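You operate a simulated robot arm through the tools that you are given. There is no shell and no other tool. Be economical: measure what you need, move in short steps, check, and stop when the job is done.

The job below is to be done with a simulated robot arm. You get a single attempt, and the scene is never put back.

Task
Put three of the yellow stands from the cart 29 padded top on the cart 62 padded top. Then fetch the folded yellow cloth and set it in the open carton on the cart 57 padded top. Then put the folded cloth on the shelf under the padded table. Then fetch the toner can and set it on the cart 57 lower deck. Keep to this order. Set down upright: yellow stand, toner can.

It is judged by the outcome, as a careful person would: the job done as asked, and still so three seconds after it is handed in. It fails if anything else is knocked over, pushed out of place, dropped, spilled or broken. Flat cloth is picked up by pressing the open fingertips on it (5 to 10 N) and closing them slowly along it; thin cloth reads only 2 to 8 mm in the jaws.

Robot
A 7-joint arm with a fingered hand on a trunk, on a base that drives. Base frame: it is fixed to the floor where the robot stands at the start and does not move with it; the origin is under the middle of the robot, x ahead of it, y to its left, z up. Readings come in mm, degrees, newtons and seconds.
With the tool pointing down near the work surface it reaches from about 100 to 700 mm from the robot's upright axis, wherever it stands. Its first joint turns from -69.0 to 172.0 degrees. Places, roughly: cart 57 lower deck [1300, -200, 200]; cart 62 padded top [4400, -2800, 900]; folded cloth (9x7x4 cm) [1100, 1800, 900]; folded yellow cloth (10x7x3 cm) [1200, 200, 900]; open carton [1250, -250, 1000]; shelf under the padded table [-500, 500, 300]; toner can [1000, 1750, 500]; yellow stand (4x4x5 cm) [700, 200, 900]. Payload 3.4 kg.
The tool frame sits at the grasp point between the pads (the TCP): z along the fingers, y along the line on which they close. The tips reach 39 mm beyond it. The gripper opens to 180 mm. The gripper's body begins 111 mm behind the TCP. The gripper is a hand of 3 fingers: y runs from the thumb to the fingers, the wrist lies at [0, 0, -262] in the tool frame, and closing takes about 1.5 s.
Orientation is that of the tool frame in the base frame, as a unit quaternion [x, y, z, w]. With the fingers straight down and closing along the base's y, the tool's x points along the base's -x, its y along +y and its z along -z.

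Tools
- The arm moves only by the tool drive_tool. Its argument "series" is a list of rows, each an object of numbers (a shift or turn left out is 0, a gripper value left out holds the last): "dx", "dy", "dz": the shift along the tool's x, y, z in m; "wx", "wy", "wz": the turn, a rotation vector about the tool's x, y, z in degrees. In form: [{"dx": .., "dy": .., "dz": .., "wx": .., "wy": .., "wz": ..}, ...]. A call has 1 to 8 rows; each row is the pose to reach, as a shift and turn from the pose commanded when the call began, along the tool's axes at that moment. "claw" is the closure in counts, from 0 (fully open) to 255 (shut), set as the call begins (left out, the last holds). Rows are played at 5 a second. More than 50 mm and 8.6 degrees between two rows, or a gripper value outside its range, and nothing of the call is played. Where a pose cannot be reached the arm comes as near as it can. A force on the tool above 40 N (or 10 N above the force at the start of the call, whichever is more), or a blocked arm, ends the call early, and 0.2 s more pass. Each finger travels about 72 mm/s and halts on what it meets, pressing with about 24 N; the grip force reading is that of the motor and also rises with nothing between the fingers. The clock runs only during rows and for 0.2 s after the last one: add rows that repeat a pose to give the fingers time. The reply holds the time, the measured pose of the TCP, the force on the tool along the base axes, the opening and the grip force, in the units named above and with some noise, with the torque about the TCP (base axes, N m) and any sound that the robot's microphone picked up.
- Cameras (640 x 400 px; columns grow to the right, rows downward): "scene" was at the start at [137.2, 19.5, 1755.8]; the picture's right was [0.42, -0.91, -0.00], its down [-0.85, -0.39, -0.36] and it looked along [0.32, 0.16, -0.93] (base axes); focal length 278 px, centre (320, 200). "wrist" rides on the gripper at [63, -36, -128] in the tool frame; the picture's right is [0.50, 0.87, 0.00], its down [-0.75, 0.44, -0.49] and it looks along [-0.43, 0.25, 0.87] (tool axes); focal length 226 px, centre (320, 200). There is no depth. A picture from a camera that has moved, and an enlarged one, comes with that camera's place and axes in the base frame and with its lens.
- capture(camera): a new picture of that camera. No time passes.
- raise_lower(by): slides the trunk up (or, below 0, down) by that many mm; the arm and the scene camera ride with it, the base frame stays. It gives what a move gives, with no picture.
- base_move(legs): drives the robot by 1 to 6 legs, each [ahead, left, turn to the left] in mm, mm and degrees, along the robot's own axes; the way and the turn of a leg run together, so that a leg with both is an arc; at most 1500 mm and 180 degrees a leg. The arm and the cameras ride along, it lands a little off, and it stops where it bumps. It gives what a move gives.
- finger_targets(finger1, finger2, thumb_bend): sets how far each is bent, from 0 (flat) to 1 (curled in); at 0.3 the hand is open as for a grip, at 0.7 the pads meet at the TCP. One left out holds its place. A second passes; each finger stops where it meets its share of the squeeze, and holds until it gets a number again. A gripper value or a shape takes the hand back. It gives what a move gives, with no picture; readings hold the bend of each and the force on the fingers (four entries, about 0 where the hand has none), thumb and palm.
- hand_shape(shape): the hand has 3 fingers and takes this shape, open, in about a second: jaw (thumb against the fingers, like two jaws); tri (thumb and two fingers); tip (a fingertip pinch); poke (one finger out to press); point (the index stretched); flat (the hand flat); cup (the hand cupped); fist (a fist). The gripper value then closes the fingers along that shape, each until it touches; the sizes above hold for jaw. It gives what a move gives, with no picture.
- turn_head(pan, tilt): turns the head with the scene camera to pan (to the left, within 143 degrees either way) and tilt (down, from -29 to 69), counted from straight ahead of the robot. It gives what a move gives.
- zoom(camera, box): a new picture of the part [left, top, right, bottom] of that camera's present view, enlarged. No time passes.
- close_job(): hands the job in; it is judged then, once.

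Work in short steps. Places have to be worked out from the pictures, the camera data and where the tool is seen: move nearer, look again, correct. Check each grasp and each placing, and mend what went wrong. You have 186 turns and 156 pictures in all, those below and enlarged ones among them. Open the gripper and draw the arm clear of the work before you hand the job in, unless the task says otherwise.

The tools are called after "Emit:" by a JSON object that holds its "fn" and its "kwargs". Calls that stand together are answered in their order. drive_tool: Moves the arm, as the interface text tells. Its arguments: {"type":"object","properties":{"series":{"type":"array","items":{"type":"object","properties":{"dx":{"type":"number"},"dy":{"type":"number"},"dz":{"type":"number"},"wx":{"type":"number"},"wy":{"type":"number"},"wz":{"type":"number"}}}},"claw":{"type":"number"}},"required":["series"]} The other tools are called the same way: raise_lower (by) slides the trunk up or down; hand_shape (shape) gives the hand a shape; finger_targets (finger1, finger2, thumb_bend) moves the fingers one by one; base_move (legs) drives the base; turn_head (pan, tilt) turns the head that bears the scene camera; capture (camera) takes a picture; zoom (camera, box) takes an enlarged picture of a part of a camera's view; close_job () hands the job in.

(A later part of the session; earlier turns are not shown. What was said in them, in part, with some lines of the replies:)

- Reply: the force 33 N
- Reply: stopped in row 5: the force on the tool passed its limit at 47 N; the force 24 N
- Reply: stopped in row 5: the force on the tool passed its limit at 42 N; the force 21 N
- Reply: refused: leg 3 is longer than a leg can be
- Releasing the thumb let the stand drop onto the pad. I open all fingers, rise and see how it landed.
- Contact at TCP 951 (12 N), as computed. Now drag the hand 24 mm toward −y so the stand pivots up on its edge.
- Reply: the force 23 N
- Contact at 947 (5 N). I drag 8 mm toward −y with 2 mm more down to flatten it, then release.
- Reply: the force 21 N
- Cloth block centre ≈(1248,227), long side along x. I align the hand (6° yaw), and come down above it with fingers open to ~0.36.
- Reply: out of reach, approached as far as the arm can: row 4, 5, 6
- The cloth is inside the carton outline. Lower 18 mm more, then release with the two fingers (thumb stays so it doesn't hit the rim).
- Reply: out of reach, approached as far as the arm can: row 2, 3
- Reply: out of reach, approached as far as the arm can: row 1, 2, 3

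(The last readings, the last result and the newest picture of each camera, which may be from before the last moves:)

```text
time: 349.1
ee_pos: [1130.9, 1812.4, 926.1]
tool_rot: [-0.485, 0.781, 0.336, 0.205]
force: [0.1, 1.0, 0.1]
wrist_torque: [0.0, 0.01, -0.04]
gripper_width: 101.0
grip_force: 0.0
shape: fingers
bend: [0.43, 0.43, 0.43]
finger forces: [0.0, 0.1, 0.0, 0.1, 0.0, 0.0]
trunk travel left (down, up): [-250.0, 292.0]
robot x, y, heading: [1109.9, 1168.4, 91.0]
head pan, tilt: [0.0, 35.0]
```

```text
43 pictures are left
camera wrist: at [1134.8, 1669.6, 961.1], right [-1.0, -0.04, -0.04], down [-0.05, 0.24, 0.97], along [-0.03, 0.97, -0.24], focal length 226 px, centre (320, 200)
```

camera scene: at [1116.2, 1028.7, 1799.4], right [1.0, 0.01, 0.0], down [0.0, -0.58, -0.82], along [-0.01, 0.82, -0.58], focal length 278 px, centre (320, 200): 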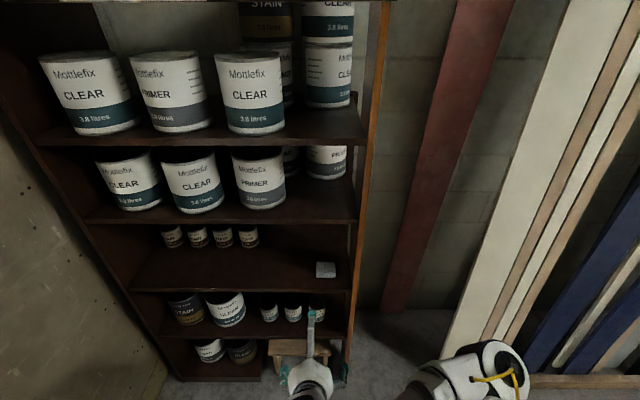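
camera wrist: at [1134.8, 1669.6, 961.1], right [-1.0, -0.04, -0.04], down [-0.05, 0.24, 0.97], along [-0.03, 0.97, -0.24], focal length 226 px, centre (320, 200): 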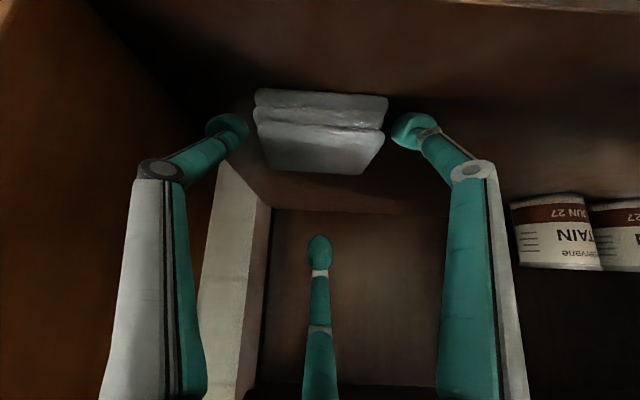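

The digits flank the cloth. Close all three.

Emit:
{"fn": "finger_targets", "kwargs": {"finger1": 0.75, "finger2": 0.75, "thumb_bend": 0.75}}

Emit:
{"fn": "capture", "kwargs": {"camera": "wrist"}}

```text
time: 350.1
ee_pos: [1130.2, 1812.7, 925.4]
tool_rot: [-0.484, 0.781, 0.336, 0.206]
force: [-1.4, 1.1, 0.2]
wrist_torque: [-0.01, 0.0, -0.03]
gripper_width: 75.8
grip_force: 16.2
shape: fingers
bend: [0.44, 0.74, 0.6]
finger forces: [14.7, 3.2, 0.0, 0.0, 14.9, 0.1]
trunk travel left (down, up): [-250.0, 292.0]
robot x, y, heading: [1108.9, 1167.9, 91.0]
head pan, tilt: [0.0, 35.0]
```

```text
42 pictures are left
camera wrist: at [1134.6, 1669.5, 961.1], right [-1.0, -0.04, -0.04], down [-0.05, 0.24, 0.97], along [-0.03, 0.97, -0.24], focal length 226 px, centre (320, 200)
```

wrist: 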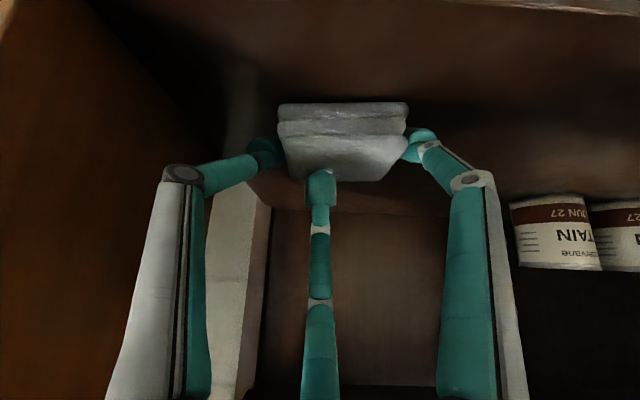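

Firm grip (15 N sides, 3 N top). Withdraw along the tool axis, up and out of the shelf.

Emit:
{"fn": "drive_tool", "kwargs": {"series": [{"dz": -0.02}, {"dz": -0.05}, {"dz": -0.09}, {"dz": -0.13}, {"dz": -0.17}, {"dz": -0.2}, {"dz": -0.2}]}}

Emit:
{"fn": "capture", "kwargs": {"camera": "wrist"}}

```text
time: 351.7
ee_pos: [1119.2, 1692.6, 1051.8]
tool_rot: [-0.484, 0.782, 0.335, 0.205]
force: [-0.1, 0.3, -0.6]
wrist_torque: [0.02, 0.06, 0.0]
gripper_width: 75.4
grip_force: 16.5
shape: fingers
bend: [0.44, 0.74, 0.61]
finger forces: [14.6, 3.1, 0.0, 0.0, 14.7, 0.0]
out of reach, approached as far as the arm can: row 5, 6, 7
trunk travel left (down, up): [-250.0, 292.0]
robot x, y, heading: [1110.2, 1168.7, 91.1]
head pan, tilt: [0.0, 35.0]
```

```text
41 pictures are left
camera wrist: at [1123.5, 1549.7, 1088.3], right [-1.0, -0.04, -0.04], down [-0.05, 0.24, 0.97], along [-0.03, 0.97, -0.24], focal length 226 px, centre (320, 200)
```

wrist: 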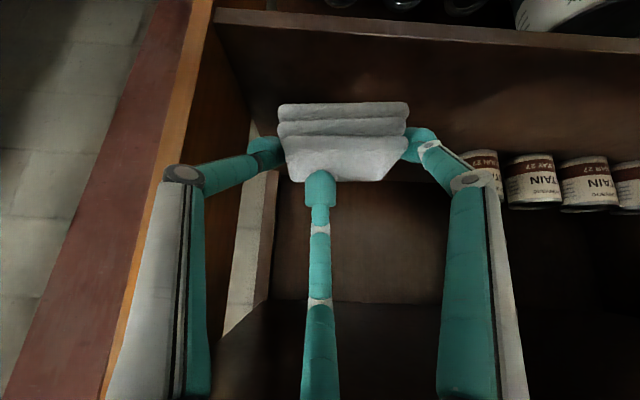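

Cloth in hand. The padded table's shelf must be reached from its −y side, so I go back around the carts (keeping heading +y) to near (-150,-1600).

Emit:
{"fn": "base_move", "kwargs": {"legs": [[-330, 0, -1], [0, -1240, 0], [-1250, 0, 0], [-1200, 0, 0]]}}

```text
time: 371.6
ee_pos: [2448.7, -1087.1, 1052.5]
tool_rot: [-0.481, 0.783, 0.336, 0.208]
force: [-0.3, 0.9, -0.3]
wrist_torque: [-0.02, 0.01, -0.01]
gripper_width: 76.0
grip_force: 16.2
shape: fingers
bend: [0.44, 0.74, 0.61]
finger forces: [14.6, 3.0, 0.0, 0.0, 14.9, 0.0]
trunk travel left (down, up): [-250.0, 292.0]
robot x, y, heading: [2434.3, -1614.7, 90.7]
head pan, tilt: [0.0, 35.0]
```

Emit:
{"fn": "base_move", "kwargs": {"legs": [[0, 1300, -0.7], [0, 1280, 0], [600, 0, 0]]}}

Emit:
{"fn": "turn_head", "kwargs": {"pan": 15, "tilt": 35}}

Emit:
{"fn": "capture", "kwargs": {"camera": "scene"}}

```text
time: 386.7
ee_pos: [-19.4, -502.6, 1053.7]
tool_rot: [-0.469, 0.79, 0.332, 0.213]
force: [0.2, -0.5, 0.1]
wrist_torque: [0.0, -0.02, 0.04]
gripper_width: 75.8
grip_force: 15.7
shape: fingers
bend: [0.44, 0.74, 0.61]
finger forces: [14.6, 2.7, 0.0, 0.0, 14.9, 0.0]
trunk travel left (down, up): [-250.0, 292.0]
robot x, y, heading: [-47.7, -1026.6, 89.1]
head pan, tilt: [0.0, 35.0]
```

```text
time: 387.4
ee_pos: [-21.1, -504.2, 1055.7]
tool_rot: [-0.47, 0.789, 0.333, 0.214]
force: [0.6, -0.1, -0.5]
wrist_torque: [0.0, 0.01, 0.01]
gripper_width: 75.7
grip_force: 16.0
shape: fingers
bend: [0.44, 0.74, 0.61]
finger forces: [14.6, 2.6, 0.0, 0.0, 14.9, 0.0]
trunk travel left (down, up): [-250.0, 292.0]
robot x, y, heading: [-48.8, -1026.6, 88.8]
head pan, tilt: [15.0, 35.0]
```

```text
40 pictures are left
camera scene: at [-63.9, -852.9, 1799.4], right [0.97, 0.24, 0.0], down [0.14, -0.56, -0.82], along [-0.2, 0.79, -0.58], focal length 278 px, centre (320, 200)
```

scene: 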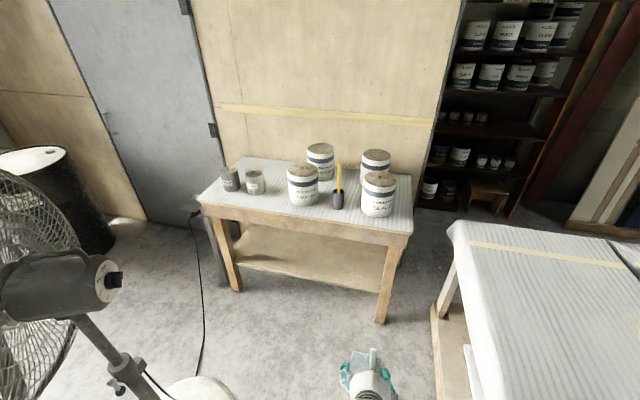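

The table spans x −1040…118, front edge y≈220–247; shelf (z≈300) front edge y≈310, fully open in front. I go to (-200,-385), then lower trunk and arm in front of the table.

Emit:
{"fn": "base_move", "kwargs": {"legs": [[0, 0, 1.2], [0, 150, 0], [640, 0, 0]]}}

Emit:
{"fn": "raise_lower", "kwargs": {"by": -250}}

Emit:
{"fn": "turn_head", "kwargs": {"pan": 0, "tilt": 60}}

Emit:
{"fn": "capture", "kwargs": {"camera": "scene"}}

Emit:
{"fn": "capture", "kwargs": {"camera": "wrist"}}

```text
time: 392.4
ee_pos: [-174.4, 136.4, 1054.2]
tool_rot: [-0.475, 0.786, 0.336, 0.209]
force: [0.4, -0.3, -0.5]
wrist_torque: [-0.01, 0.0, 0.06]
gripper_width: 75.8
grip_force: 16.0
shape: fingers
bend: [0.44, 0.74, 0.61]
finger forces: [14.7, 2.3, 0.0, 0.1, 15.0, 0.0]
trunk travel left (down, up): [-250.0, 292.0]
robot x, y, heading: [-200.0, -386.4, 90.1]
head pan, tilt: [15.0, 35.0]
```

```text
time: 394.9
ee_pos: [-196.1, 173.4, 605.7]
tool_rot: [-0.514, 0.839, 0.145, 0.105]
force: [-0.4, -0.1, 0.2]
wrist_torque: [0.04, -0.03, -0.01]
gripper_width: 75.6
grip_force: 16.1
shape: fingers
bend: [0.44, 0.75, 0.61]
finger forces: [14.7, 2.6, 0.1, 0.1, 14.9, 0.0]
trunk travel left (down, up): [0.0, 542.0]
robot x, y, heading: [-201.3, -385.7, 89.9]
head pan, tilt: [15.0, 35.0]
```

```text
time: 395.8
ee_pos: [-188.0, 173.7, 604.8]
tool_rot: [-0.513, 0.839, 0.147, 0.102]
force: [0.6, -0.6, -0.6]
wrist_torque: [-0.02, 0.02, 0.03]
gripper_width: 75.6
grip_force: 16.0
shape: fingers
bend: [0.44, 0.75, 0.61]
finger forces: [14.7, 2.5, 0.0, 0.1, 14.8, 0.0]
trunk travel left (down, up): [0.0, 542.0]
robot x, y, heading: [-201.4, -384.4, 89.8]
head pan, tilt: [0.0, 60.0]
```

```text
39 pictures are left
camera scene: at [-195.9, 157.9, 1431.6], right [1.0, 0.0, 0.0], down [0.0, -0.87, -0.5], along [0.0, 0.5, -0.87], focal length 278 px, centre (320, 200)
```

scene: 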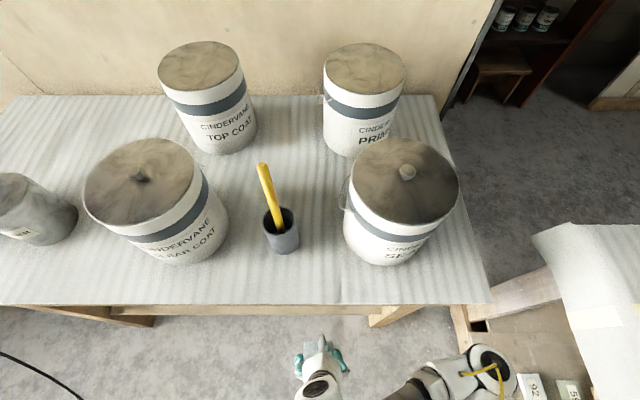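

```text
38 pictures are left
camera wrist: at [-189.2, 60.5, 698.5], right [-1.0, -0.04, -0.04], down [-0.06, 0.64, 0.76], along [-0.01, 0.77, -0.64], focal length 226 px, centre (320, 200)
```

wrist: 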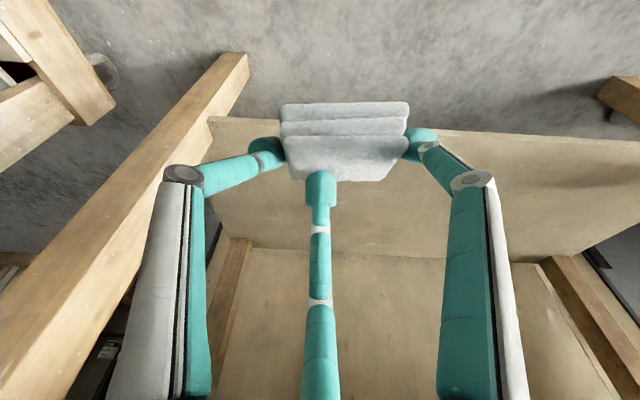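

The trunk leans, leaving the hand at (-188,174,605) tilted ~21°; the shelf edge (y≈310,z≈300) is visible. I re-tilt the hand to 45° and lower to about z 455.

Emit:
{"fn": "drive_tool", "kwargs": {"series": [{"wx": -3.6, "wy": -7.2}, {"wx": -7.2, "wy": -14.4}, {"wx": -10.8, "wy": -21.6}, {"wx": -10.8, "wy": -21.6, "dx": 0.013, "dy": -0.006, "dz": 0.039}, {"wx": -10.8, "wy": -21.6, "dx": 0.026, "dy": -0.011, "dz": 0.077}, {"wx": -10.8, "wy": -21.6, "dx": 0.039, "dy": -0.017, "dz": 0.115}, {"wx": -10.8, "wy": -21.6, "dx": 0.047, "dy": -0.021, "dz": 0.139}, {"wx": -10.8, "wy": -21.6, "dx": 0.047, "dy": -0.021, "dz": 0.139}]}}

Emit:
{"fn": "capture", "kwargs": {"camera": "wrist"}}

```text
time: 397.6
ee_pos: [-189.9, 173.9, 456.3]
tool_rot: [-0.484, 0.788, 0.318, 0.21]
force: [-0.5, -0.2, -0.1]
wrist_torque: [-0.03, -0.02, 0.0]
gripper_width: 75.4
grip_force: 16.5
shape: fingers
bend: [0.44, 0.75, 0.61]
finger forces: [14.6, 2.5, 0.0, 0.0, 14.7, 0.1]
out of reach, approached as far as the arm can: row 1, 2, 3, 4
trunk travel left (down, up): [0.0, 542.0]
robot x, y, heading: [-197.8, -380.7, 89.8]
head pan, tilt: [0.0, 60.0]
```

```text
37 pictures are left
camera wrist: at [-188.9, 31.6, 497.0], right [-1.0, -0.03, -0.06], down [-0.07, 0.27, 0.96], along [-0.01, 0.96, -0.27], focal length 226 px, centre (320, 200)
```

wrist: 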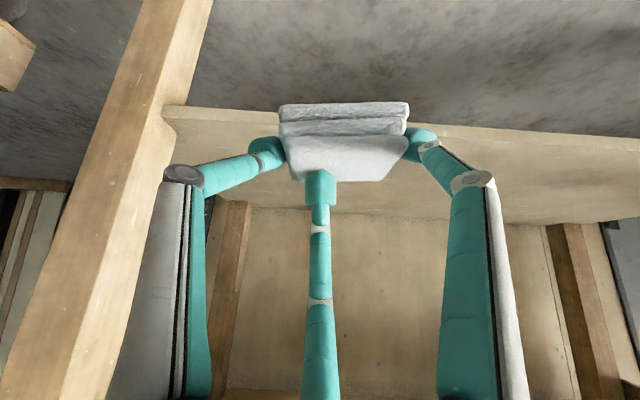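

Posture reached. The cloth clears the shelf by ~90 mm; I drive 200 mm forward to bring it over the shelf.

Emit:
{"fn": "base_move", "kwargs": {"legs": [[200, 0, 0]]}}

Emit:
{"fn": "capture", "kwargs": {"camera": "wrist"}}

```text
time: 399.2
ee_pos: [-186.7, 373.3, 457.0]
tool_rot: [-0.482, 0.789, 0.317, 0.21]
force: [-0.2, -0.3, -0.6]
wrist_torque: [-0.02, -0.02, -0.01]
gripper_width: 75.3
grip_force: 16.1
shape: fingers
bend: [0.44, 0.75, 0.61]
finger forces: [14.5, 2.5, 0.0, 0.0, 14.6, 0.0]
trunk travel left (down, up): [0.0, 542.0]
robot x, y, heading: [-202.6, -183.6, 89.7]
head pan, tilt: [0.0, 60.0]
```

```text
36 pictures are left
camera wrist: at [-186.6, 232.7, 497.2], right [-1.0, -0.03, -0.06], down [-0.07, 0.27, 0.96], along [-0.01, 0.96, -0.27], focal length 226 px, centre (320, 200)
```

wrist: 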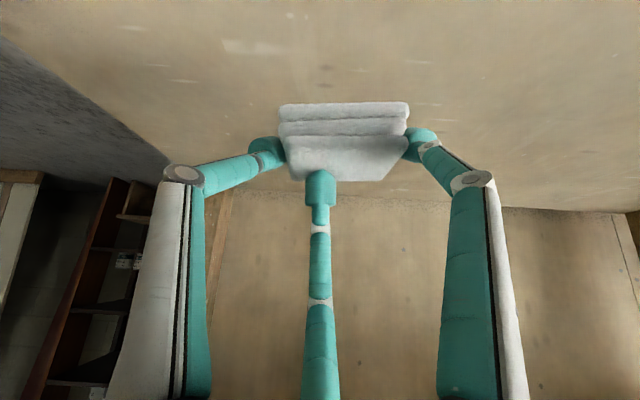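

Over the shelf. Lower 80 mm with 20 mm more forward.

Emit:
{"fn": "drive_tool", "kwargs": {"series": [{"dx": 0.01, "dy": -0.005, "dz": 0.018}, {"dx": 0.019, "dy": -0.009, "dz": 0.035}, {"dx": 0.029, "dy": -0.013, "dz": 0.053}, {"dx": 0.038, "dy": -0.017, "dz": 0.07}, {"dx": 0.038, "dy": -0.017, "dz": 0.07}]}}

Emit:
{"fn": "capture", "kwargs": {"camera": "wrist"}}

```text
time: 400.4
ee_pos: [-186.3, 393.0, 383.0]
tool_rot: [-0.482, 0.788, 0.318, 0.212]
force: [0.9, -2.3, 6.0]
wrist_torque: [0.0, 0.3, 0.08]
gripper_width: 75.6
grip_force: 16.9
shape: fingers
bend: [0.44, 0.75, 0.61]
finger forces: [13.4, 5.6, 0.0, 0.1, 14.8, 0.1]
trunk travel left (down, up): [0.0, 542.0]
robot x, y, heading: [-201.7, -183.3, 89.9]
head pan, tilt: [0.0, 60.0]
```

```text
35 pictures are left
camera wrist: at [-186.1, 250.8, 421.7], right [-1.0, -0.02, -0.06], down [-0.07, 0.27, 0.96], along [-0.01, 0.96, -0.27], focal length 226 px, centre (320, 200)
```

wrist: 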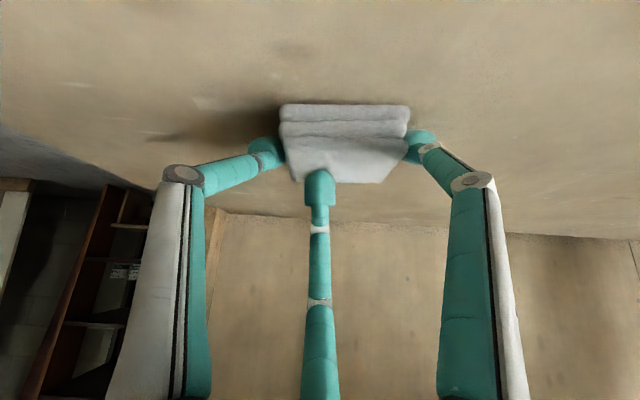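

Contact (6 N). Release and withdraw upward-back.

Emit:
{"fn": "finger_targets", "kwargs": {"finger1": 0.4, "finger2": 0.4, "thumb_bend": 0.4}}

Emit:
{"fn": "drive_tool", "kwargs": {"series": [{"dx": -0.01, "dy": 0.005, "dz": -0.011}, {"dx": -0.025, "dy": 0.012, "dz": -0.028}, {"dx": -0.044, "dy": 0.021, "dz": -0.05}, {"dx": -0.05, "dy": 0.024, "dz": -0.056}, {"dx": -0.05, "dy": 0.024, "dz": -0.056}]}}

Emit:
{"fn": "capture", "kwargs": {"camera": "wrist"}}

```text
time: 401.4
ee_pos: [-186.9, 392.4, 381.4]
tool_rot: [-0.483, 0.788, 0.318, 0.211]
force: [1.0, 0.1, 4.0]
wrist_torque: [0.03, 0.24, 0.01]
gripper_width: 111.4
grip_force: 2.0
shape: fingers
bend: [0.42, 0.4, 0.4]
finger forces: [4.3, 0.0, 0.0, 0.0, 0.0, 0.0]
trunk travel left (down, up): [0.0, 542.0]
robot x, y, heading: [-198.0, -183.1, 89.7]
head pan, tilt: [0.0, 60.0]
```

```text
time: 402.6
ee_pos: [-186.9, 390.8, 460.8]
tool_rot: [-0.483, 0.788, 0.318, 0.212]
force: [0.4, -0.1, 0.0]
wrist_torque: [0.05, -0.01, 0.01]
gripper_width: 112.2
grip_force: 0.0
shape: fingers
bend: [0.4, 0.4, 0.4]
finger forces: [0.1, 0.0, 0.0, 0.0, 0.0, 0.0]
trunk travel left (down, up): [0.0, 542.0]
robot x, y, heading: [-197.0, -185.2, 89.8]
head pan, tilt: [0.0, 60.0]
```

```text
34 pictures are left
camera wrist: at [-187.7, 248.6, 499.5], right [-1.0, -0.02, -0.06], down [-0.07, 0.27, 0.96], along [-0.01, 0.96, -0.27], focal length 226 px, centre (320, 200)
```

wrist: 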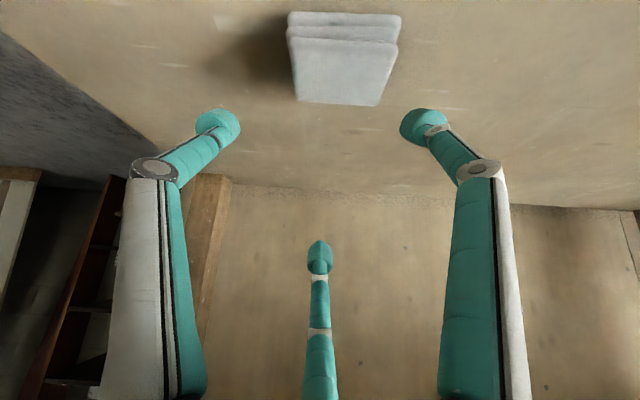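

The folded cloth rests flat on the shelf — part three done. Now back out and drive round to the rack for the toner can (its lid at ≈(1091,1830,630), shelf z≈530).

Emit:
{"fn": "base_move", "kwargs": {"legs": [[-600, 0, 0.2], [-800, 0, 0], [0, -1300, 0], [0, -1330, 0]]}}

```text
time: 422.3
ee_pos: [2386.4, -1101.1, 460.5]
tool_rot: [-0.478, 0.791, 0.317, 0.215]
force: [-0.1, -0.7, 0.0]
wrist_torque: [0.0, 0.04, 0.01]
gripper_width: 112.2
grip_force: 0.0
shape: fingers
bend: [0.4, 0.4, 0.4]
finger forces: [0.0, 0.0, 0.1, 0.0, 0.1, 0.0]
trunk travel left (down, up): [0.0, 542.0]
robot x, y, heading: [2369.4, -1672.8, 89.1]
head pan, tilt: [0.0, 60.0]
```

Emit:
{"fn": "base_move", "kwargs": {"legs": [[0, 0, 0.9], [1270, 0, 0], [1270, 0, 0], [0, 1260, 0]]}}

Emit:
{"fn": "turn_head", "kwargs": {"pan": 0, "tilt": 50}}

Emit:
{"fn": "capture", "kwargs": {"camera": "scene"}}

Emit:
{"fn": "capture", "kwargs": {"camera": "wrist"}}

```text
time: 440.8
ee_pos: [1273.4, 1473.9, 461.9]
tool_rot: [-0.454, 0.804, 0.312, 0.224]
force: [0.0, 0.0, -0.5]
wrist_torque: [-0.02, 0.0, -0.01]
gripper_width: 111.9
grip_force: 0.0
shape: fingers
bend: [0.4, 0.4, 0.4]
finger forces: [0.0, 0.1, 0.0, 0.0, 0.1, 0.0]
trunk travel left (down, up): [0.0, 542.0]
robot x, y, heading: [1221.5, 901.0, 85.6]
head pan, tilt: [0.0, 60.0]
```

```text
time: 441.5
ee_pos: [1271.1, 1471.7, 464.9]
tool_rot: [-0.453, 0.803, 0.312, 0.227]
force: [0.8, 0.0, 0.4]
wrist_torque: [0.01, -0.01, -0.02]
gripper_width: 112.3
grip_force: 0.0
shape: fingers
bend: [0.4, 0.4, 0.4]
finger forces: [0.0, 0.0, 0.0, 0.0, 0.1, 0.1]
trunk travel left (down, up): [0.0, 542.0]
robot x, y, heading: [1224.1, 903.0, 85.4]
head pan, tilt: [0.0, 50.0]
```

```text
33 pictures are left
camera scene: at [1267.2, 1452.7, 1444.8], right [1.0, -0.07, 0.0], down [-0.06, -0.77, -0.64], along [0.05, 0.64, -0.77], focal length 278 px, centre (320, 200)
```

scene: 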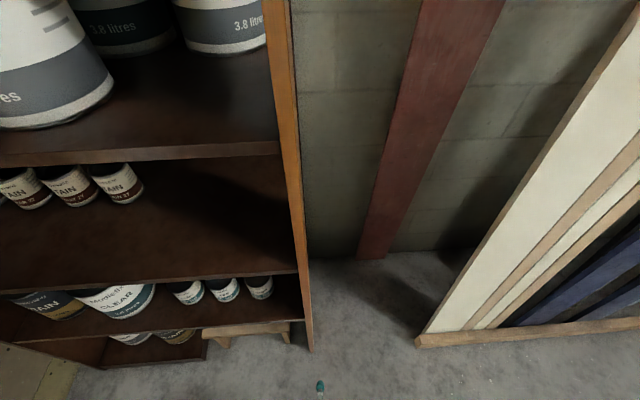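

```text
32 pictures are left
camera wrist: at [1262.4, 1329.9, 502.8], right [-1.0, 0.05, -0.07], down [-0.05, 0.27, 0.96], along [0.06, 0.96, -0.26], focal length 226 px, centre (320, 200)
```

wrist: 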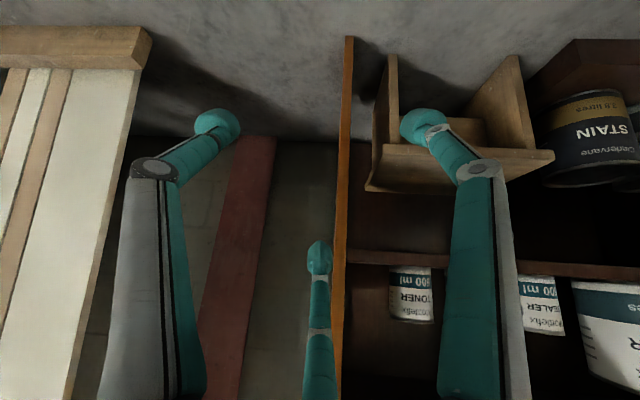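

I turn square to the rack and shift left, then raise the hand to z≈655 and tilt it to 60°.

Emit:
{"fn": "base_move", "kwargs": {"legs": [[0, 0, 4.6], [0, 135, 0]]}}

Emit:
{"fn": "drive_tool", "kwargs": {"series": [{"dx": -0.03, "dy": 0.014, "dz": -0.034, "wx": -3.3, "wy": -6.7}, {"dx": -0.06, "dy": 0.028, "dz": -0.067, "wx": -6.6, "wy": -13.5}, {"dx": -0.09, "dy": 0.043, "dz": -0.1, "wx": -6.6, "wy": -13.5}, {"dx": -0.12, "dy": 0.057, "dz": -0.134, "wx": -6.6, "wy": -13.5}, {"dx": -0.12, "dy": 0.057, "dz": -0.134, "wx": -6.6, "wy": -13.5}]}}

Emit:
{"fn": "capture", "kwargs": {"camera": "wrist"}}

```text
time: 443.2
ee_pos: [1095.0, 1473.5, 464.5]
tool_rot: [-0.486, 0.784, 0.322, 0.212]
force: [-0.2, 0.2, 0.4]
wrist_torque: [-0.03, 0.0, -0.01]
gripper_width: 112.2
grip_force: 0.1
shape: fingers
bend: [0.4, 0.4, 0.4]
finger forces: [0.0, 0.0, 0.1, 0.0, 0.0, 0.0]
trunk travel left (down, up): [0.0, 542.0]
robot x, y, heading: [1088.8, 899.8, 90.7]
head pan, tilt: [0.0, 50.0]
```

```text
time: 444.4
ee_pos: [1097.0, 1467.7, 655.4]
tool_rot: [-0.456, 0.733, 0.421, 0.278]
force: [0.4, -0.5, -0.3]
wrist_torque: [-0.02, 0.03, 0.04]
gripper_width: 112.5
grip_force: 0.2
shape: fingers
bend: [0.4, 0.4, 0.4]
finger forces: [0.0, 0.0, 0.1, 0.1, 0.1, 0.0]
trunk travel left (down, up): [0.0, 542.0]
robot x, y, heading: [1094.4, 903.7, 90.5]
head pan, tilt: [0.0, 50.0]
```

```text
31 pictures are left
camera wrist: at [1099.8, 1320.4, 655.2], right [-1.0, -0.02, -0.08], down [-0.08, 0.0, 1.0], along [-0.02, 1.0, 0.0], focal length 226 px, centre (320, 200)
```

wrist: 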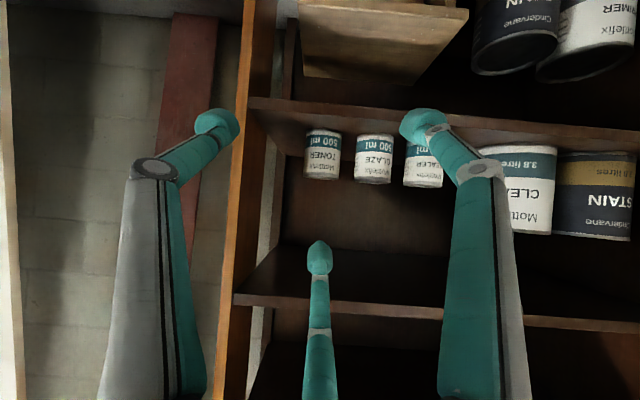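

Now the camera looks level: toner at x≈1091, z 502–610, ~31 mm gap to its neighbour. I set side digits to 0.46, top digit stays open, drive 70 mm closer and bring the hand to a pre-grasp point.

Emit:
{"fn": "base_move", "kwargs": {"legs": [[70, 0, -0.5]]}}

Emit:
{"fn": "finger_targets", "kwargs": {"finger1": 0.46, "finger2": 0.4, "thumb_bend": 0.46}}

Emit:
{"fn": "drive_tool", "kwargs": {"series": [{"dx": -0.022, "dy": 0.013, "dz": 0.035}, {"dx": -0.045, "dy": 0.027, "dz": 0.072}, {"dx": -0.068, "dy": 0.04, "dz": 0.11}, {"dx": -0.08, "dy": 0.047, "dz": 0.128}, {"dx": -0.08, "dy": 0.047, "dz": 0.128}]}}

Emit:
{"fn": "capture", "kwargs": {"camera": "wrist"}}

```text
time: 445.5
ee_pos: [1092.2, 1542.1, 655.5]
tool_rot: [-0.455, 0.733, 0.419, 0.283]
force: [-0.3, 0.0, -0.2]
wrist_torque: [0.03, -0.02, -0.02]
gripper_width: 112.2
grip_force: 0.0
shape: fingers
bend: [0.4, 0.4, 0.4]
finger forces: [0.0, 0.0, 0.0, 0.0, 0.0, 0.1]
trunk travel left (down, up): [0.0, 542.0]
robot x, y, heading: [1092.4, 975.4, 89.9]
head pan, tilt: [0.0, 50.0]
```

```text
time: 446.5
ee_pos: [1093.7, 1538.9, 658.2]
tool_rot: [-0.454, 0.732, 0.421, 0.284]
force: [-0.3, -1.2, -0.2]
wrist_torque: [-0.02, 0.0, 0.0]
gripper_width: 89.4
grip_force: 0.1
shape: fingers
bend: [0.46, 0.4, 0.46]
finger forces: [0.0, 0.0, 0.0, 0.0, 0.0, 0.0]
trunk travel left (down, up): [0.0, 542.0]
robot x, y, heading: [1089.7, 975.3, 89.9]
head pan, tilt: [0.0, 50.0]
```

```text
time: 447.7
ee_pos: [1087.0, 1693.1, 673.4]
tool_rot: [-0.453, 0.733, 0.42, 0.285]
force: [0.4, 0.7, 0.1]
wrist_torque: [-0.03, -0.01, 0.04]
gripper_width: 89.4
grip_force: 0.0
shape: fingers
bend: [0.46, 0.4, 0.46]
finger forces: [0.0, 0.1, 0.1, 0.1, 0.0, 0.0]
trunk travel left (down, up): [0.0, 542.0]
robot x, y, heading: [1089.5, 979.3, 90.3]
head pan, tilt: [0.0, 50.0]
```

```text
30 pictures are left
camera wrist: at [1088.4, 1545.8, 673.1], right [-1.0, -0.01, -0.09], down [-0.09, -0.01, 1.0], along [-0.01, 1.0, 0.01], focal length 226 px, centre (320, 200)
```

wrist: 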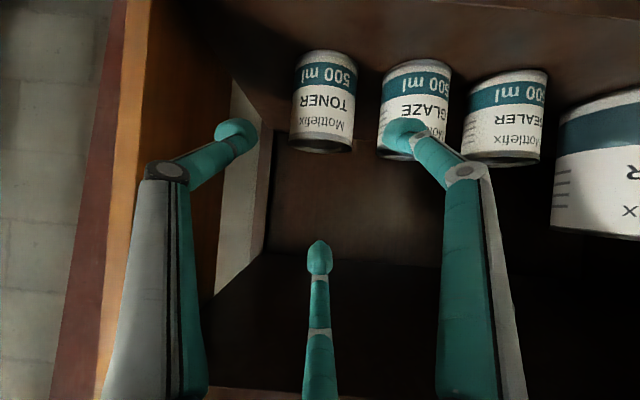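

Can ≈(1093,1825), z≈510–617. I correct the 5° roll and move to 50 mm short, then check the finger clearances.

Emit:
{"fn": "drive_tool", "kwargs": {"series": [{"dx": -0.004, "dy": 0.001, "dz": 0.028, "wx": -1.1, "wy": 0.6, "wz": 2.2}, {"dx": -0.008, "dy": 0.003, "dz": 0.055, "wx": -2.2, "wy": 1.2, "wz": 4.4}, {"dx": -0.012, "dy": 0.004, "dz": 0.082, "wx": -2.2, "wy": 1.2, "wz": 4.4}, {"dx": -0.012, "dy": 0.004, "dz": 0.082, "wx": -2.2, "wy": 1.2, "wz": 4.4}]}}

Emit:
{"fn": "capture", "kwargs": {"camera": "wrist"}}

```text
time: 448.7
ee_pos: [1092.2, 1773.7, 648.3]
tool_rot: [-0.434, 0.746, 0.439, 0.25]
force: [-0.5, 0.3, -0.3]
wrist_torque: [0.02, 0.02, 0.02]
gripper_width: 89.2
grip_force: 0.1
shape: fingers
bend: [0.46, 0.4, 0.46]
finger forces: [0.0, 0.1, 0.0, 0.0, 0.0, 0.1]
trunk travel left (down, up): [0.0, 542.0]
robot x, y, heading: [1090.1, 974.6, 89.9]
head pan, tilt: [0.0, 50.0]
```

```text
29 pictures are left
camera wrist: at [1093.4, 1625.4, 646.2], right [-1.0, -0.01, 0.0], down [0.0, -0.01, 1.0], along [-0.01, 1.0, 0.01], focal length 226 px, centre (320, 200)
```

wrist: 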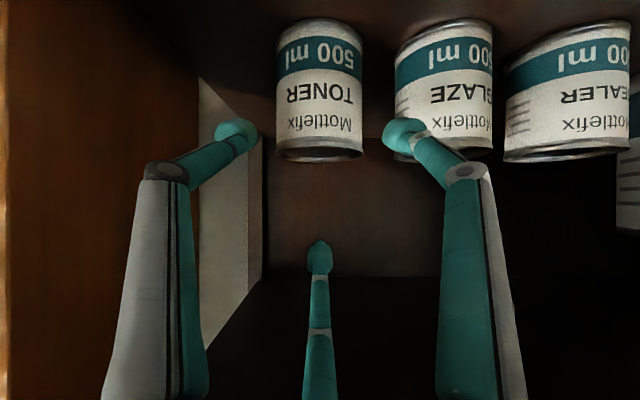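

Symmetric about the can, with the left digit lined up with the gap. Advance the last ~57 mm in steps.

Emit:
{"fn": "drive_tool", "kwargs": {"series": [{"dx": 0.001, "dy": -0.001, "dz": 0.014}, {"dx": 0.002, "dy": -0.002, "dz": 0.028}, {"dx": 0.004, "dy": -0.003, "dz": 0.042}, {"dx": 0.005, "dy": -0.004, "dz": 0.052}, {"dx": 0.005, "dy": -0.004, "dz": 0.056}, {"dx": 0.005, "dy": -0.004, "dz": 0.056}]}}

Emit:
{"fn": "capture", "kwargs": {"camera": "wrist"}}

```text
time: 450.1
ee_pos: [1093.8, 1819.4, 615.4]
tool_rot: [-0.435, 0.744, 0.441, 0.251]
force: [0.4, 1.1, 0.4]
wrist_torque: [0.0, 0.0, 0.02]
gripper_width: 89.3
grip_force: 0.0
shape: fingers
bend: [0.46, 0.4, 0.46]
finger forces: [0.0, 0.0, 0.1, 0.0, 0.0, 0.0]
trunk travel left (down, up): [0.0, 542.0]
robot x, y, heading: [1090.4, 971.5, 89.8]
head pan, tilt: [0.0, 50.0]
```

```text
28 pictures are left
camera wrist: at [1094.4, 1671.3, 614.0], right [-1.0, -0.01, 0.0], down [0.0, -0.01, 1.0], along [-0.01, 1.0, 0.01], focal length 226 px, centre (320, 200)
```

wrist: 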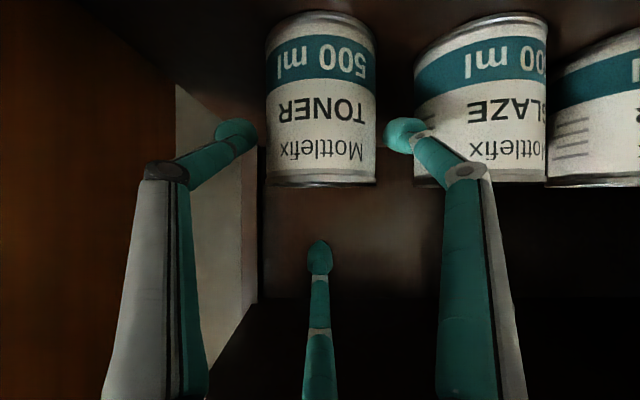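

Digits straddle the toner can at mid-upper height without touching neighbours. Close.

Emit:
{"fn": "finger_targets", "kwargs": {"finger1": 0.7, "thumb_bend": 0.7, "finger2": 0.75}}

Emit:
{"fn": "capture", "kwargs": {"camera": "wrist"}}

```text
time: 451.1
ee_pos: [1093.4, 1818.9, 613.6]
tool_rot: [-0.435, 0.745, 0.439, 0.251]
force: [-0.1, -0.8, -4.0]
wrist_torque: [-0.18, 0.1, 0.04]
gripper_width: 74.8
grip_force: 15.4
shape: fingers
bend: [0.45, 0.68, 0.58]
finger forces: [12.9, 6.3, 0.0, 0.0, 12.1, 0.1]
trunk travel left (down, up): [0.0, 542.0]
robot x, y, heading: [1088.4, 973.9, 89.9]
head pan, tilt: [0.0, 50.0]
```

```text
27 pictures are left
camera wrist: at [1094.3, 1671.2, 613.6], right [-1.0, -0.01, 0.0], down [0.0, -0.01, 1.0], along [-0.01, 1.0, 0.01], focal length 226 px, centre (320, 200)
```

wrist: 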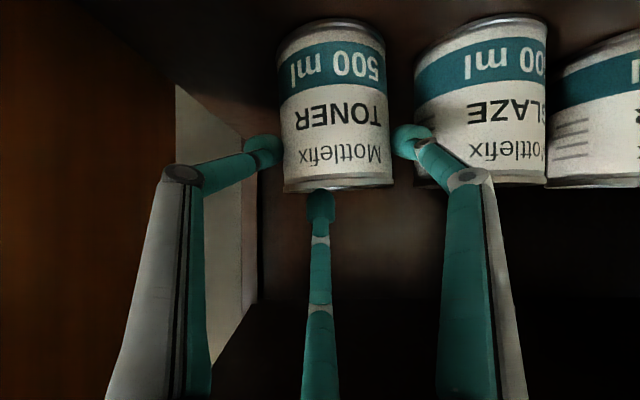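

Gripped (13/12/6 N), neighbour unmoved. Lift 15 mm and check the load.

Emit:
{"fn": "drive_tool", "kwargs": {"series": [{"dx": -0.004, "dy": 0.002, "dz": -0.0025}, {"dx": -0.008, "dy": 0.0045, "dz": -0.005}, {"dx": -0.0125, "dy": 0.0073, "dz": -0.008}, {"dx": -0.0125, "dy": 0.0073, "dz": -0.008}]}}

Emit:
{"fn": "capture", "kwargs": {"camera": "wrist"}}

```text
time: 452.1
ee_pos: [1094.3, 1820.2, 631.2]
tool_rot: [-0.435, 0.745, 0.439, 0.25]
force: [0.2, 0.0, -4.4]
wrist_torque: [-0.17, -0.05, 0.0]
gripper_width: 74.5
grip_force: 15.4
shape: fingers
bend: [0.44, 0.7, 0.58]
finger forces: [12.8, 5.7, 0.0, 0.1, 12.7, 0.1]
trunk travel left (down, up): [0.0, 542.0]
robot x, y, heading: [1087.7, 973.1, 90.0]
head pan, tilt: [0.0, 50.0]
```

```text
26 pictures are left
camera wrist: at [1094.5, 1671.2, 629.8], right [-1.0, -0.01, 0.0], down [0.0, -0.01, 1.0], along [-0.01, 1.0, 0.01], focal length 226 px, centre (320, 200)
```

wrist: 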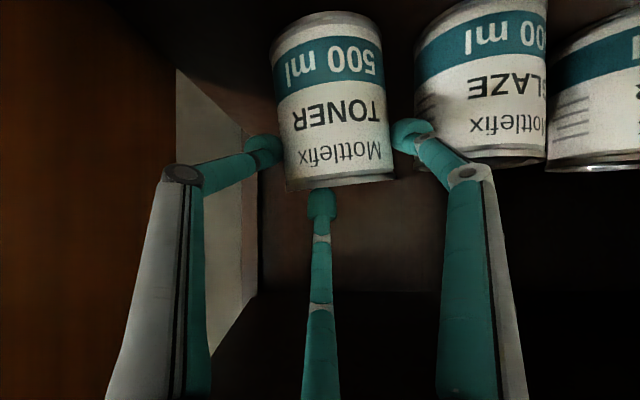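

Lifted clear (≈4.4 N), slightly tilted but held. Withdraw straight back out of the shelf.

Emit:
{"fn": "drive_tool", "kwargs": {"series": [{"dx": 0.011, "dy": -0.006, "dz": -0.022}, {"dx": 0.024, "dy": -0.013, "dz": -0.048}, {"dx": 0.038, "dy": -0.021, "dz": -0.077}, {"dx": 0.053, "dy": -0.029, "dz": -0.108}, {"dx": 0.068, "dy": -0.038, "dz": -0.139}, {"dx": 0.0855, "dy": -0.047, "dz": -0.175}, {"dx": 0.0855, "dy": -0.047, "dz": -0.175}]}}

Emit:
{"fn": "base_move", "kwargs": {"legs": [[-120, 0, 0]]}}

Emit:
{"fn": "capture", "kwargs": {"camera": "wrist"}}

```text
time: 453.7
ee_pos: [1092.1, 1616.9, 630.0]
tool_rot: [-0.435, 0.744, 0.44, 0.252]
force: [0.1, -0.2, -4.8]
wrist_torque: [-0.15, -0.01, -0.03]
gripper_width: 74.7
grip_force: 15.0
shape: fingers
bend: [0.44, 0.7, 0.58]
finger forces: [12.7, 5.7, 0.1, 0.1, 12.3, 0.0]
trunk travel left (down, up): [0.0, 542.0]
robot x, y, heading: [1087.3, 974.1, 89.7]
head pan, tilt: [0.0, 50.0]
```

```text
time: 454.9
ee_pos: [1090.2, 1496.9, 628.2]
tool_rot: [-0.435, 0.745, 0.44, 0.251]
force: [-0.2, 0.2, -4.7]
wrist_torque: [-0.17, -0.06, -0.01]
gripper_width: 74.6
grip_force: 15.6
shape: fingers
bend: [0.44, 0.7, 0.58]
finger forces: [12.7, 5.7, 0.0, 0.0, 12.3, 0.0]
trunk travel left (down, up): [0.0, 542.0]
robot x, y, heading: [1090.6, 858.4, 89.6]
head pan, tilt: [0.0, 50.0]
```

```text
25 pictures are left
camera wrist: at [1091.8, 1351.0, 627.6], right [-1.0, -0.01, 0.0], down [0.0, -0.01, 1.0], along [-0.01, 1.0, 0.01], focal length 226 px, centre (320, 200)
```

wrist: 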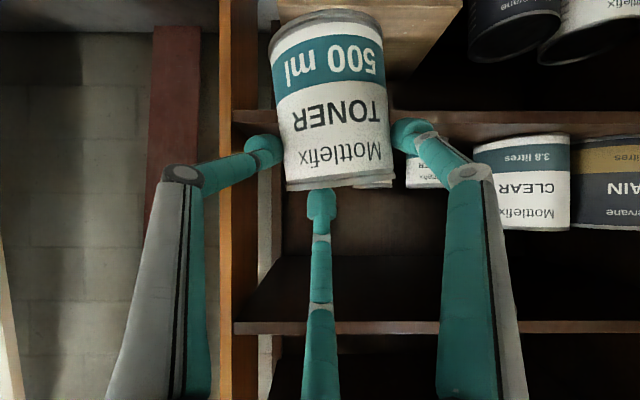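

Can is held well outside the rack. I drive out to the open area beyond cart 57, turn to face −x and line up with its far side, staying clear.

Emit:
{"fn": "base_move", "kwargs": {"legs": [[0, -1400, 0.4], [0, 0, 90], [0, 700, 0]]}}

Emit:
{"fn": "turn_head", "kwargs": {"pan": 10, "tilt": 45}}

Emit:
{"fn": "capture", "kwargs": {"camera": "scene"}}

Emit:
{"fn": "capture", "kwargs": {"camera": "wrist"}}

```text
time: 469.0
ee_pos: [1842.4, 150.3, 630.9]
tool_rot: [0.838, -0.198, -0.486, 0.148]
force: [0.2, -0.4, -5.1]
wrist_torque: [0.05, -0.15, 0.04]
gripper_width: 74.3
grip_force: 14.9
shape: fingers
bend: [0.44, 0.7, 0.59]
finger forces: [12.7, 4.6, 0.1, 0.0, 12.5, 0.0]
trunk travel left (down, up): [0.0, 542.0]
robot x, y, heading: [2479.3, 182.8, -177.3]
head pan, tilt: [0.0, 50.0]
```

```text
time: 469.7
ee_pos: [1844.6, 148.0, 635.5]
tool_rot: [0.837, -0.196, -0.489, 0.147]
force: [0.2, 0.1, -4.7]
wrist_torque: [0.04, -0.2, 0.04]
gripper_width: 74.3
grip_force: 14.4
shape: fingers
bend: [0.44, 0.7, 0.59]
finger forces: [12.6, 4.6, 0.1, 0.0, 12.5, 0.1]
trunk travel left (down, up): [0.0, 542.0]
robot x, y, heading: [2479.0, 178.4, -177.3]
head pan, tilt: [10.0, 45.0]
```

```text
24 pictures are left
camera scene: at [1927.6, 141.5, 1451.3], right [-0.22, 0.98, 0.0], down [0.69, 0.16, -0.7], along [-0.69, -0.16, -0.71], focal length 278 px, centre (320, 200)
```

scene: 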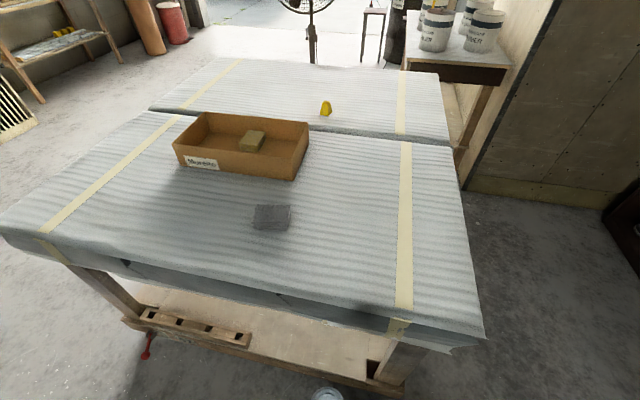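

```text
23 pictures are left
camera wrist: at [1991.0, 156.7, 631.4], right [0.06, -1.0, 0.0], down [0.01, 0.0, 1.0], along [-1.0, -0.06, 0.01], focal length 226 px, centre (320, 200)
```

wrist: 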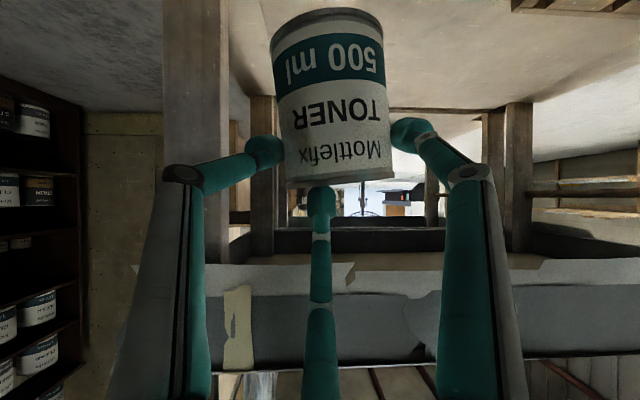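

Can in front of the cart's far side at y≈150; the right-hand leg is near y≈310 and drape bottom z≈709. I lower the hand 200 mm and look at the deck.

Emit:
{"fn": "drive_tool", "kwargs": {"series": [{"dx": 0.03, "dy": -0.018, "dz": 0.019}, {"dx": 0.06, "dy": -0.035, "dz": 0.038}, {"dx": 0.09, "dy": -0.053, "dz": 0.057}, {"dx": 0.12, "dy": -0.07, "dz": 0.076}, {"dx": 0.151, "dy": -0.0885, "dz": 0.096}, {"dx": 0.151, "dy": -0.0885, "dz": 0.096}]}}

Emit:
{"fn": "capture", "kwargs": {"camera": "wrist"}}

```text
time: 471.1
ee_pos: [1842.6, 149.6, 436.3]
tool_rot: [0.837, -0.197, -0.488, 0.146]
force: [0.3, -0.4, -5.3]
wrist_torque: [0.04, -0.18, 0.0]
gripper_width: 74.3
grip_force: 14.8
shape: fingers
bend: [0.44, 0.7, 0.59]
finger forces: [12.6, 5.0, 0.1, 0.1, 12.1, 0.0]
trunk travel left (down, up): [0.0, 542.0]
robot x, y, heading: [2481.2, 176.9, -177.0]
head pan, tilt: [10.0, 45.0]
```

```text
22 pictures are left
camera wrist: at [1988.5, 157.8, 434.0], right [0.06, -1.0, 0.0], down [0.01, 0.0, 1.0], along [-1.0, -0.06, 0.01], focal length 226 px, centre (320, 200)
```

wrist: 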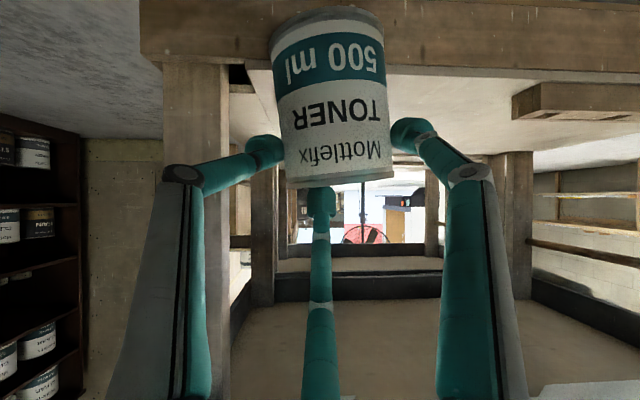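

Deck surface z≈260 (front rail flush, ~269); a notched block lies at y<−100, area ahead is clear. Can bottom is ~70 mm above the rail; drive 235 mm ahead.

Emit:
{"fn": "base_move", "kwargs": {"legs": [[235, 0, 0]]}}

Emit:
{"fn": "capture", "kwargs": {"camera": "wrist"}}

```text
time: 472.9
ee_pos: [1604.9, 133.6, 437.5]
tool_rot: [0.838, -0.194, -0.488, 0.148]
force: [0.2, -0.6, -5.7]
wrist_torque: [0.07, -0.18, 0.0]
gripper_width: 74.4
grip_force: 15.2
shape: fingers
bend: [0.44, 0.7, 0.59]
finger forces: [12.6, 4.9, 0.1, 0.1, 12.1, 0.1]
trunk travel left (down, up): [0.0, 542.0]
robot x, y, heading: [2241.2, 167.6, -177.0]
head pan, tilt: [10.0, 45.0]
```

```text
21 pictures are left
camera wrist: at [1750.2, 143.8, 434.3], right [0.07, -1.0, 0.0], down [0.01, 0.0, 1.0], along [-1.0, -0.07, 0.01], focal length 226 px, centre (320, 200)
```

wrist: 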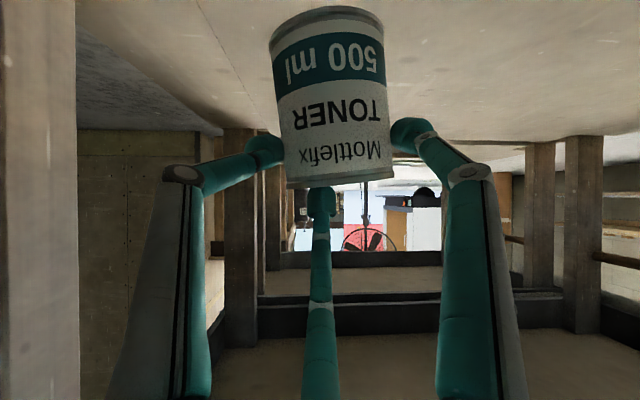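

Can is over bare deck. Lower 66 mm, then creep to contact.

Emit:
{"fn": "drive_tool", "kwargs": {"series": [{"dx": 0.017, "dy": -0.01, "dz": 0.011}, {"dx": 0.034, "dy": -0.02, "dz": 0.0215}, {"dx": 0.045, "dy": -0.0265, "dz": 0.029}, {"dx": 0.05, "dy": -0.0292, "dz": 0.0317}, {"dx": 0.05, "dy": -0.0292, "dz": 0.0317}]}}

Emit:
{"fn": "drive_tool", "kwargs": {"series": [{"dx": 0.0023, "dy": -0.0013, "dz": 0.0014}, {"dx": 0.0038, "dy": -0.0022, "dz": 0.0024}, {"dx": 0.0038, "dy": -0.0022, "dz": 0.0024}]}}

Emit:
{"fn": "capture", "kwargs": {"camera": "wrist"}}

```text
time: 474.1
ee_pos: [1605.2, 136.9, 372.5]
tool_rot: [0.837, -0.194, -0.49, 0.147]
force: [0.3, -0.1, -4.8]
wrist_torque: [0.06, -0.17, 0.0]
gripper_width: 74.4
grip_force: 15.0
shape: fingers
bend: [0.44, 0.7, 0.59]
finger forces: [12.3, 5.1, 0.0, 0.1, 12.2, 0.0]
trunk travel left (down, up): [0.0, 542.0]
robot x, y, heading: [2243.2, 168.2, -176.8]
head pan, tilt: [10.0, 45.0]
```

```text
time: 474.9
ee_pos: [1603.3, 141.0, 367.8]
tool_rot: [0.837, -0.192, -0.491, 0.147]
force: [2.7, 1.2, 5.0]
wrist_torque: [-0.14, 0.04, 0.05]
gripper_width: 74.4
grip_force: 16.7
shape: fingers
bend: [0.45, 0.71, 0.59]
finger forces: [11.4, 9.6, 0.0, 0.0, 12.3, 0.0]
trunk travel left (down, up): [0.0, 542.0]
robot x, y, heading: [2241.7, 171.7, -177.0]
head pan, tilt: [10.0, 45.0]
```

```text
20 pictures are left
camera wrist: at [1749.5, 148.8, 364.2], right [0.07, -1.0, -0.01], down [0.02, -0.01, 1.0], along [-1.0, -0.07, 0.02], focal length 226 px, centre (320, 200)
```

wrist: 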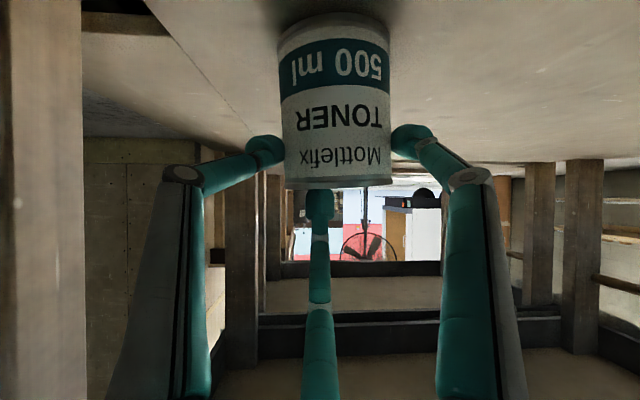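

The can has straightened and rests on the deck (+5 N). Release all digits together.

Emit:
{"fn": "finger_targets", "kwargs": {"finger1": 0.34, "finger2": 0.42, "thumb_bend": 0.44}}

Emit:
{"fn": "capture", "kwargs": {"camera": "wrist"}}

```text
time: 475.9
ee_pos: [1603.5, 137.8, 367.9]
tool_rot: [0.837, -0.193, -0.49, 0.147]
force: [0.7, -0.6, 0.3]
wrist_torque: [-0.01, -0.01, 0.01]
gripper_width: 117.0
grip_force: 0.1
shape: fingers
bend: [0.34, 0.42, 0.44]
finger forces: [0.1, 0.0, 0.1, 0.0, 0.0, 0.0]
trunk travel left (down, up): [0.0, 542.0]
robot x, y, heading: [2243.6, 167.1, -177.2]
head pan, tilt: [10.0, 45.0]
```

```text
19 pictures are left
camera wrist: at [1749.7, 148.3, 363.6], right [0.07, -1.0, -0.01], down [0.02, -0.01, 1.0], along [-1.0, -0.07, 0.02], focal length 226 px, centre (320, 200)
```

wrist: 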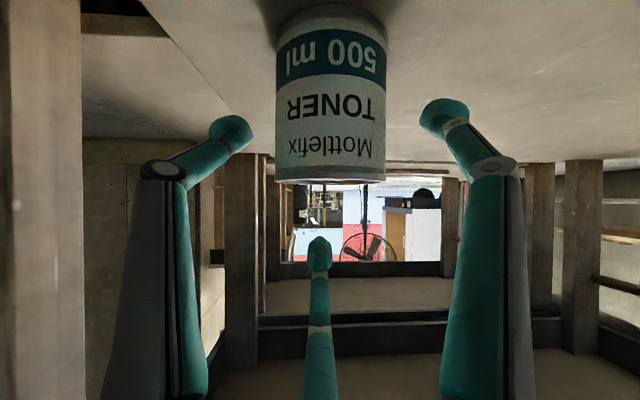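

The toner can stands upright on the deck. Withdraw the hand back along its axis and reverse the base.

Emit:
{"fn": "drive_tool", "kwargs": {"series": [{"dz": -0.03}, {"dz": -0.06}, {"dz": -0.09}, {"dz": -0.09}]}}

Emit:
{"fn": "base_move", "kwargs": {"legs": [[-350, 0, 0]]}}

Emit:
{"fn": "capture", "kwargs": {"camera": "wrist"}}

Emit:
{"fn": "turn_head", "kwargs": {"pan": 0, "tilt": 40}}

Emit:
{"fn": "capture", "kwargs": {"camera": "scene"}}

```text
time: 476.7
ee_pos: [1597.6, 148.8, 483.1]
tool_rot: [0.788, -0.165, -0.573, 0.154]
force: [-0.1, 0.6, 0.4]
wrist_torque: [-0.02, 0.05, -0.02]
gripper_width: 116.8
grip_force: 0.0
shape: fingers
bend: [0.34, 0.42, 0.44]
finger forces: [0.0, 0.1, 0.0, 0.0, 0.1, 0.1]
trunk travel left (down, up): [0.0, 542.0]
robot x, y, heading: [2241.3, 168.9, -176.8]
head pan, tilt: [10.0, 45.0]
stopped in row 4: the arm was blocked; the commanded pose is now the measured one
```

```text
time: 478.9
ee_pos: [1946.7, 164.8, 480.3]
tool_rot: [0.789, -0.163, -0.57, 0.157]
force: [0.1, -0.2, -0.2]
wrist_torque: [0.01, 0.01, -0.01]
gripper_width: 116.8
grip_force: 0.0
shape: fingers
bend: [0.34, 0.42, 0.44]
finger forces: [0.1, 0.0, 0.0, 0.1, 0.0, 0.0]
trunk travel left (down, up): [0.0, 542.0]
robot x, y, heading: [2592.5, 188.7, -176.8]
head pan, tilt: [10.0, 45.0]
```

```text
18 pictures are left
camera wrist: at [2089.5, 177.4, 450.6], right [0.08, -1.0, -0.05], down [0.21, -0.03, 0.98], along [-0.97, -0.09, 0.21], focal length 226 px, centre (320, 200)
```

wrist: 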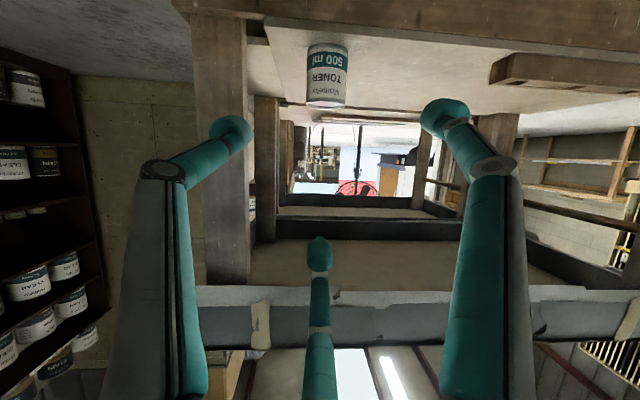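

```text
time: 479.7
ee_pos: [1947.9, 164.0, 483.8]
tool_rot: [0.787, -0.161, -0.575, 0.156]
force: [-1.0, 0.5, -0.7]
wrist_torque: [-0.01, -0.01, 0.01]
gripper_width: 116.6
grip_force: 0.0
shape: fingers
bend: [0.34, 0.42, 0.44]
finger forces: [0.0, 0.2, 0.0, 0.1, 0.0, 0.1]
trunk travel left (down, up): [0.0, 542.0]
robot x, y, heading: [2594.1, 184.8, -176.7]
head pan, tilt: [0.0, 40.0]
```

```text
17 pictures are left
camera scene: at [2031.2, 161.0, 1457.9], right [-0.06, 1.0, 0.0], down [0.65, 0.03, -0.76], along [-0.76, -0.05, -0.65], focal length 278 px, centre (320, 200)
```

scene: 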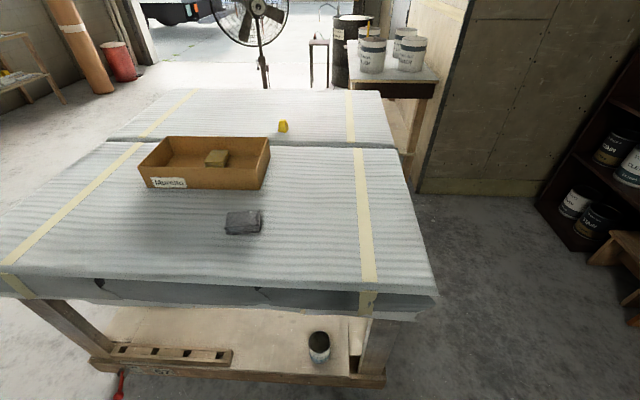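

The toner can stands upright on the lower deck, the yellow cloth is in the carton, the folded cloth is on the table shelf, and three stands are upright on cart 62. The hand is open and clear, so I hand the job in.

Emit:
{"fn": "close_job", "kwargs": {}}

```text
The job is handed in.
```

The whole job was done in the order you asked and handed in. One stand was dropped on cart 29 along the way:

- **Stands:** Three yellow stands are upright on the cart 62 top. The second one slipped from the grip, fell about 10 cm onto the cart 29 pad and landed on its side. I stood it up again before moving it.
- **Yellow cloth:** It is in the open carton on cart 57. I let it fall the last few centimetres.
- **Folded cloth:** It lies flat on the shelf under the padded table.
- **Toner can:** It stands upright on the cart 57 lower deck.

Nothing else looked moved in the pictures I took. I last saw the stands on cart 62 right after placing the third one. As I backed away from the toner can, the arm was blocked for a moment. The can and the cart looked fine afterwards.
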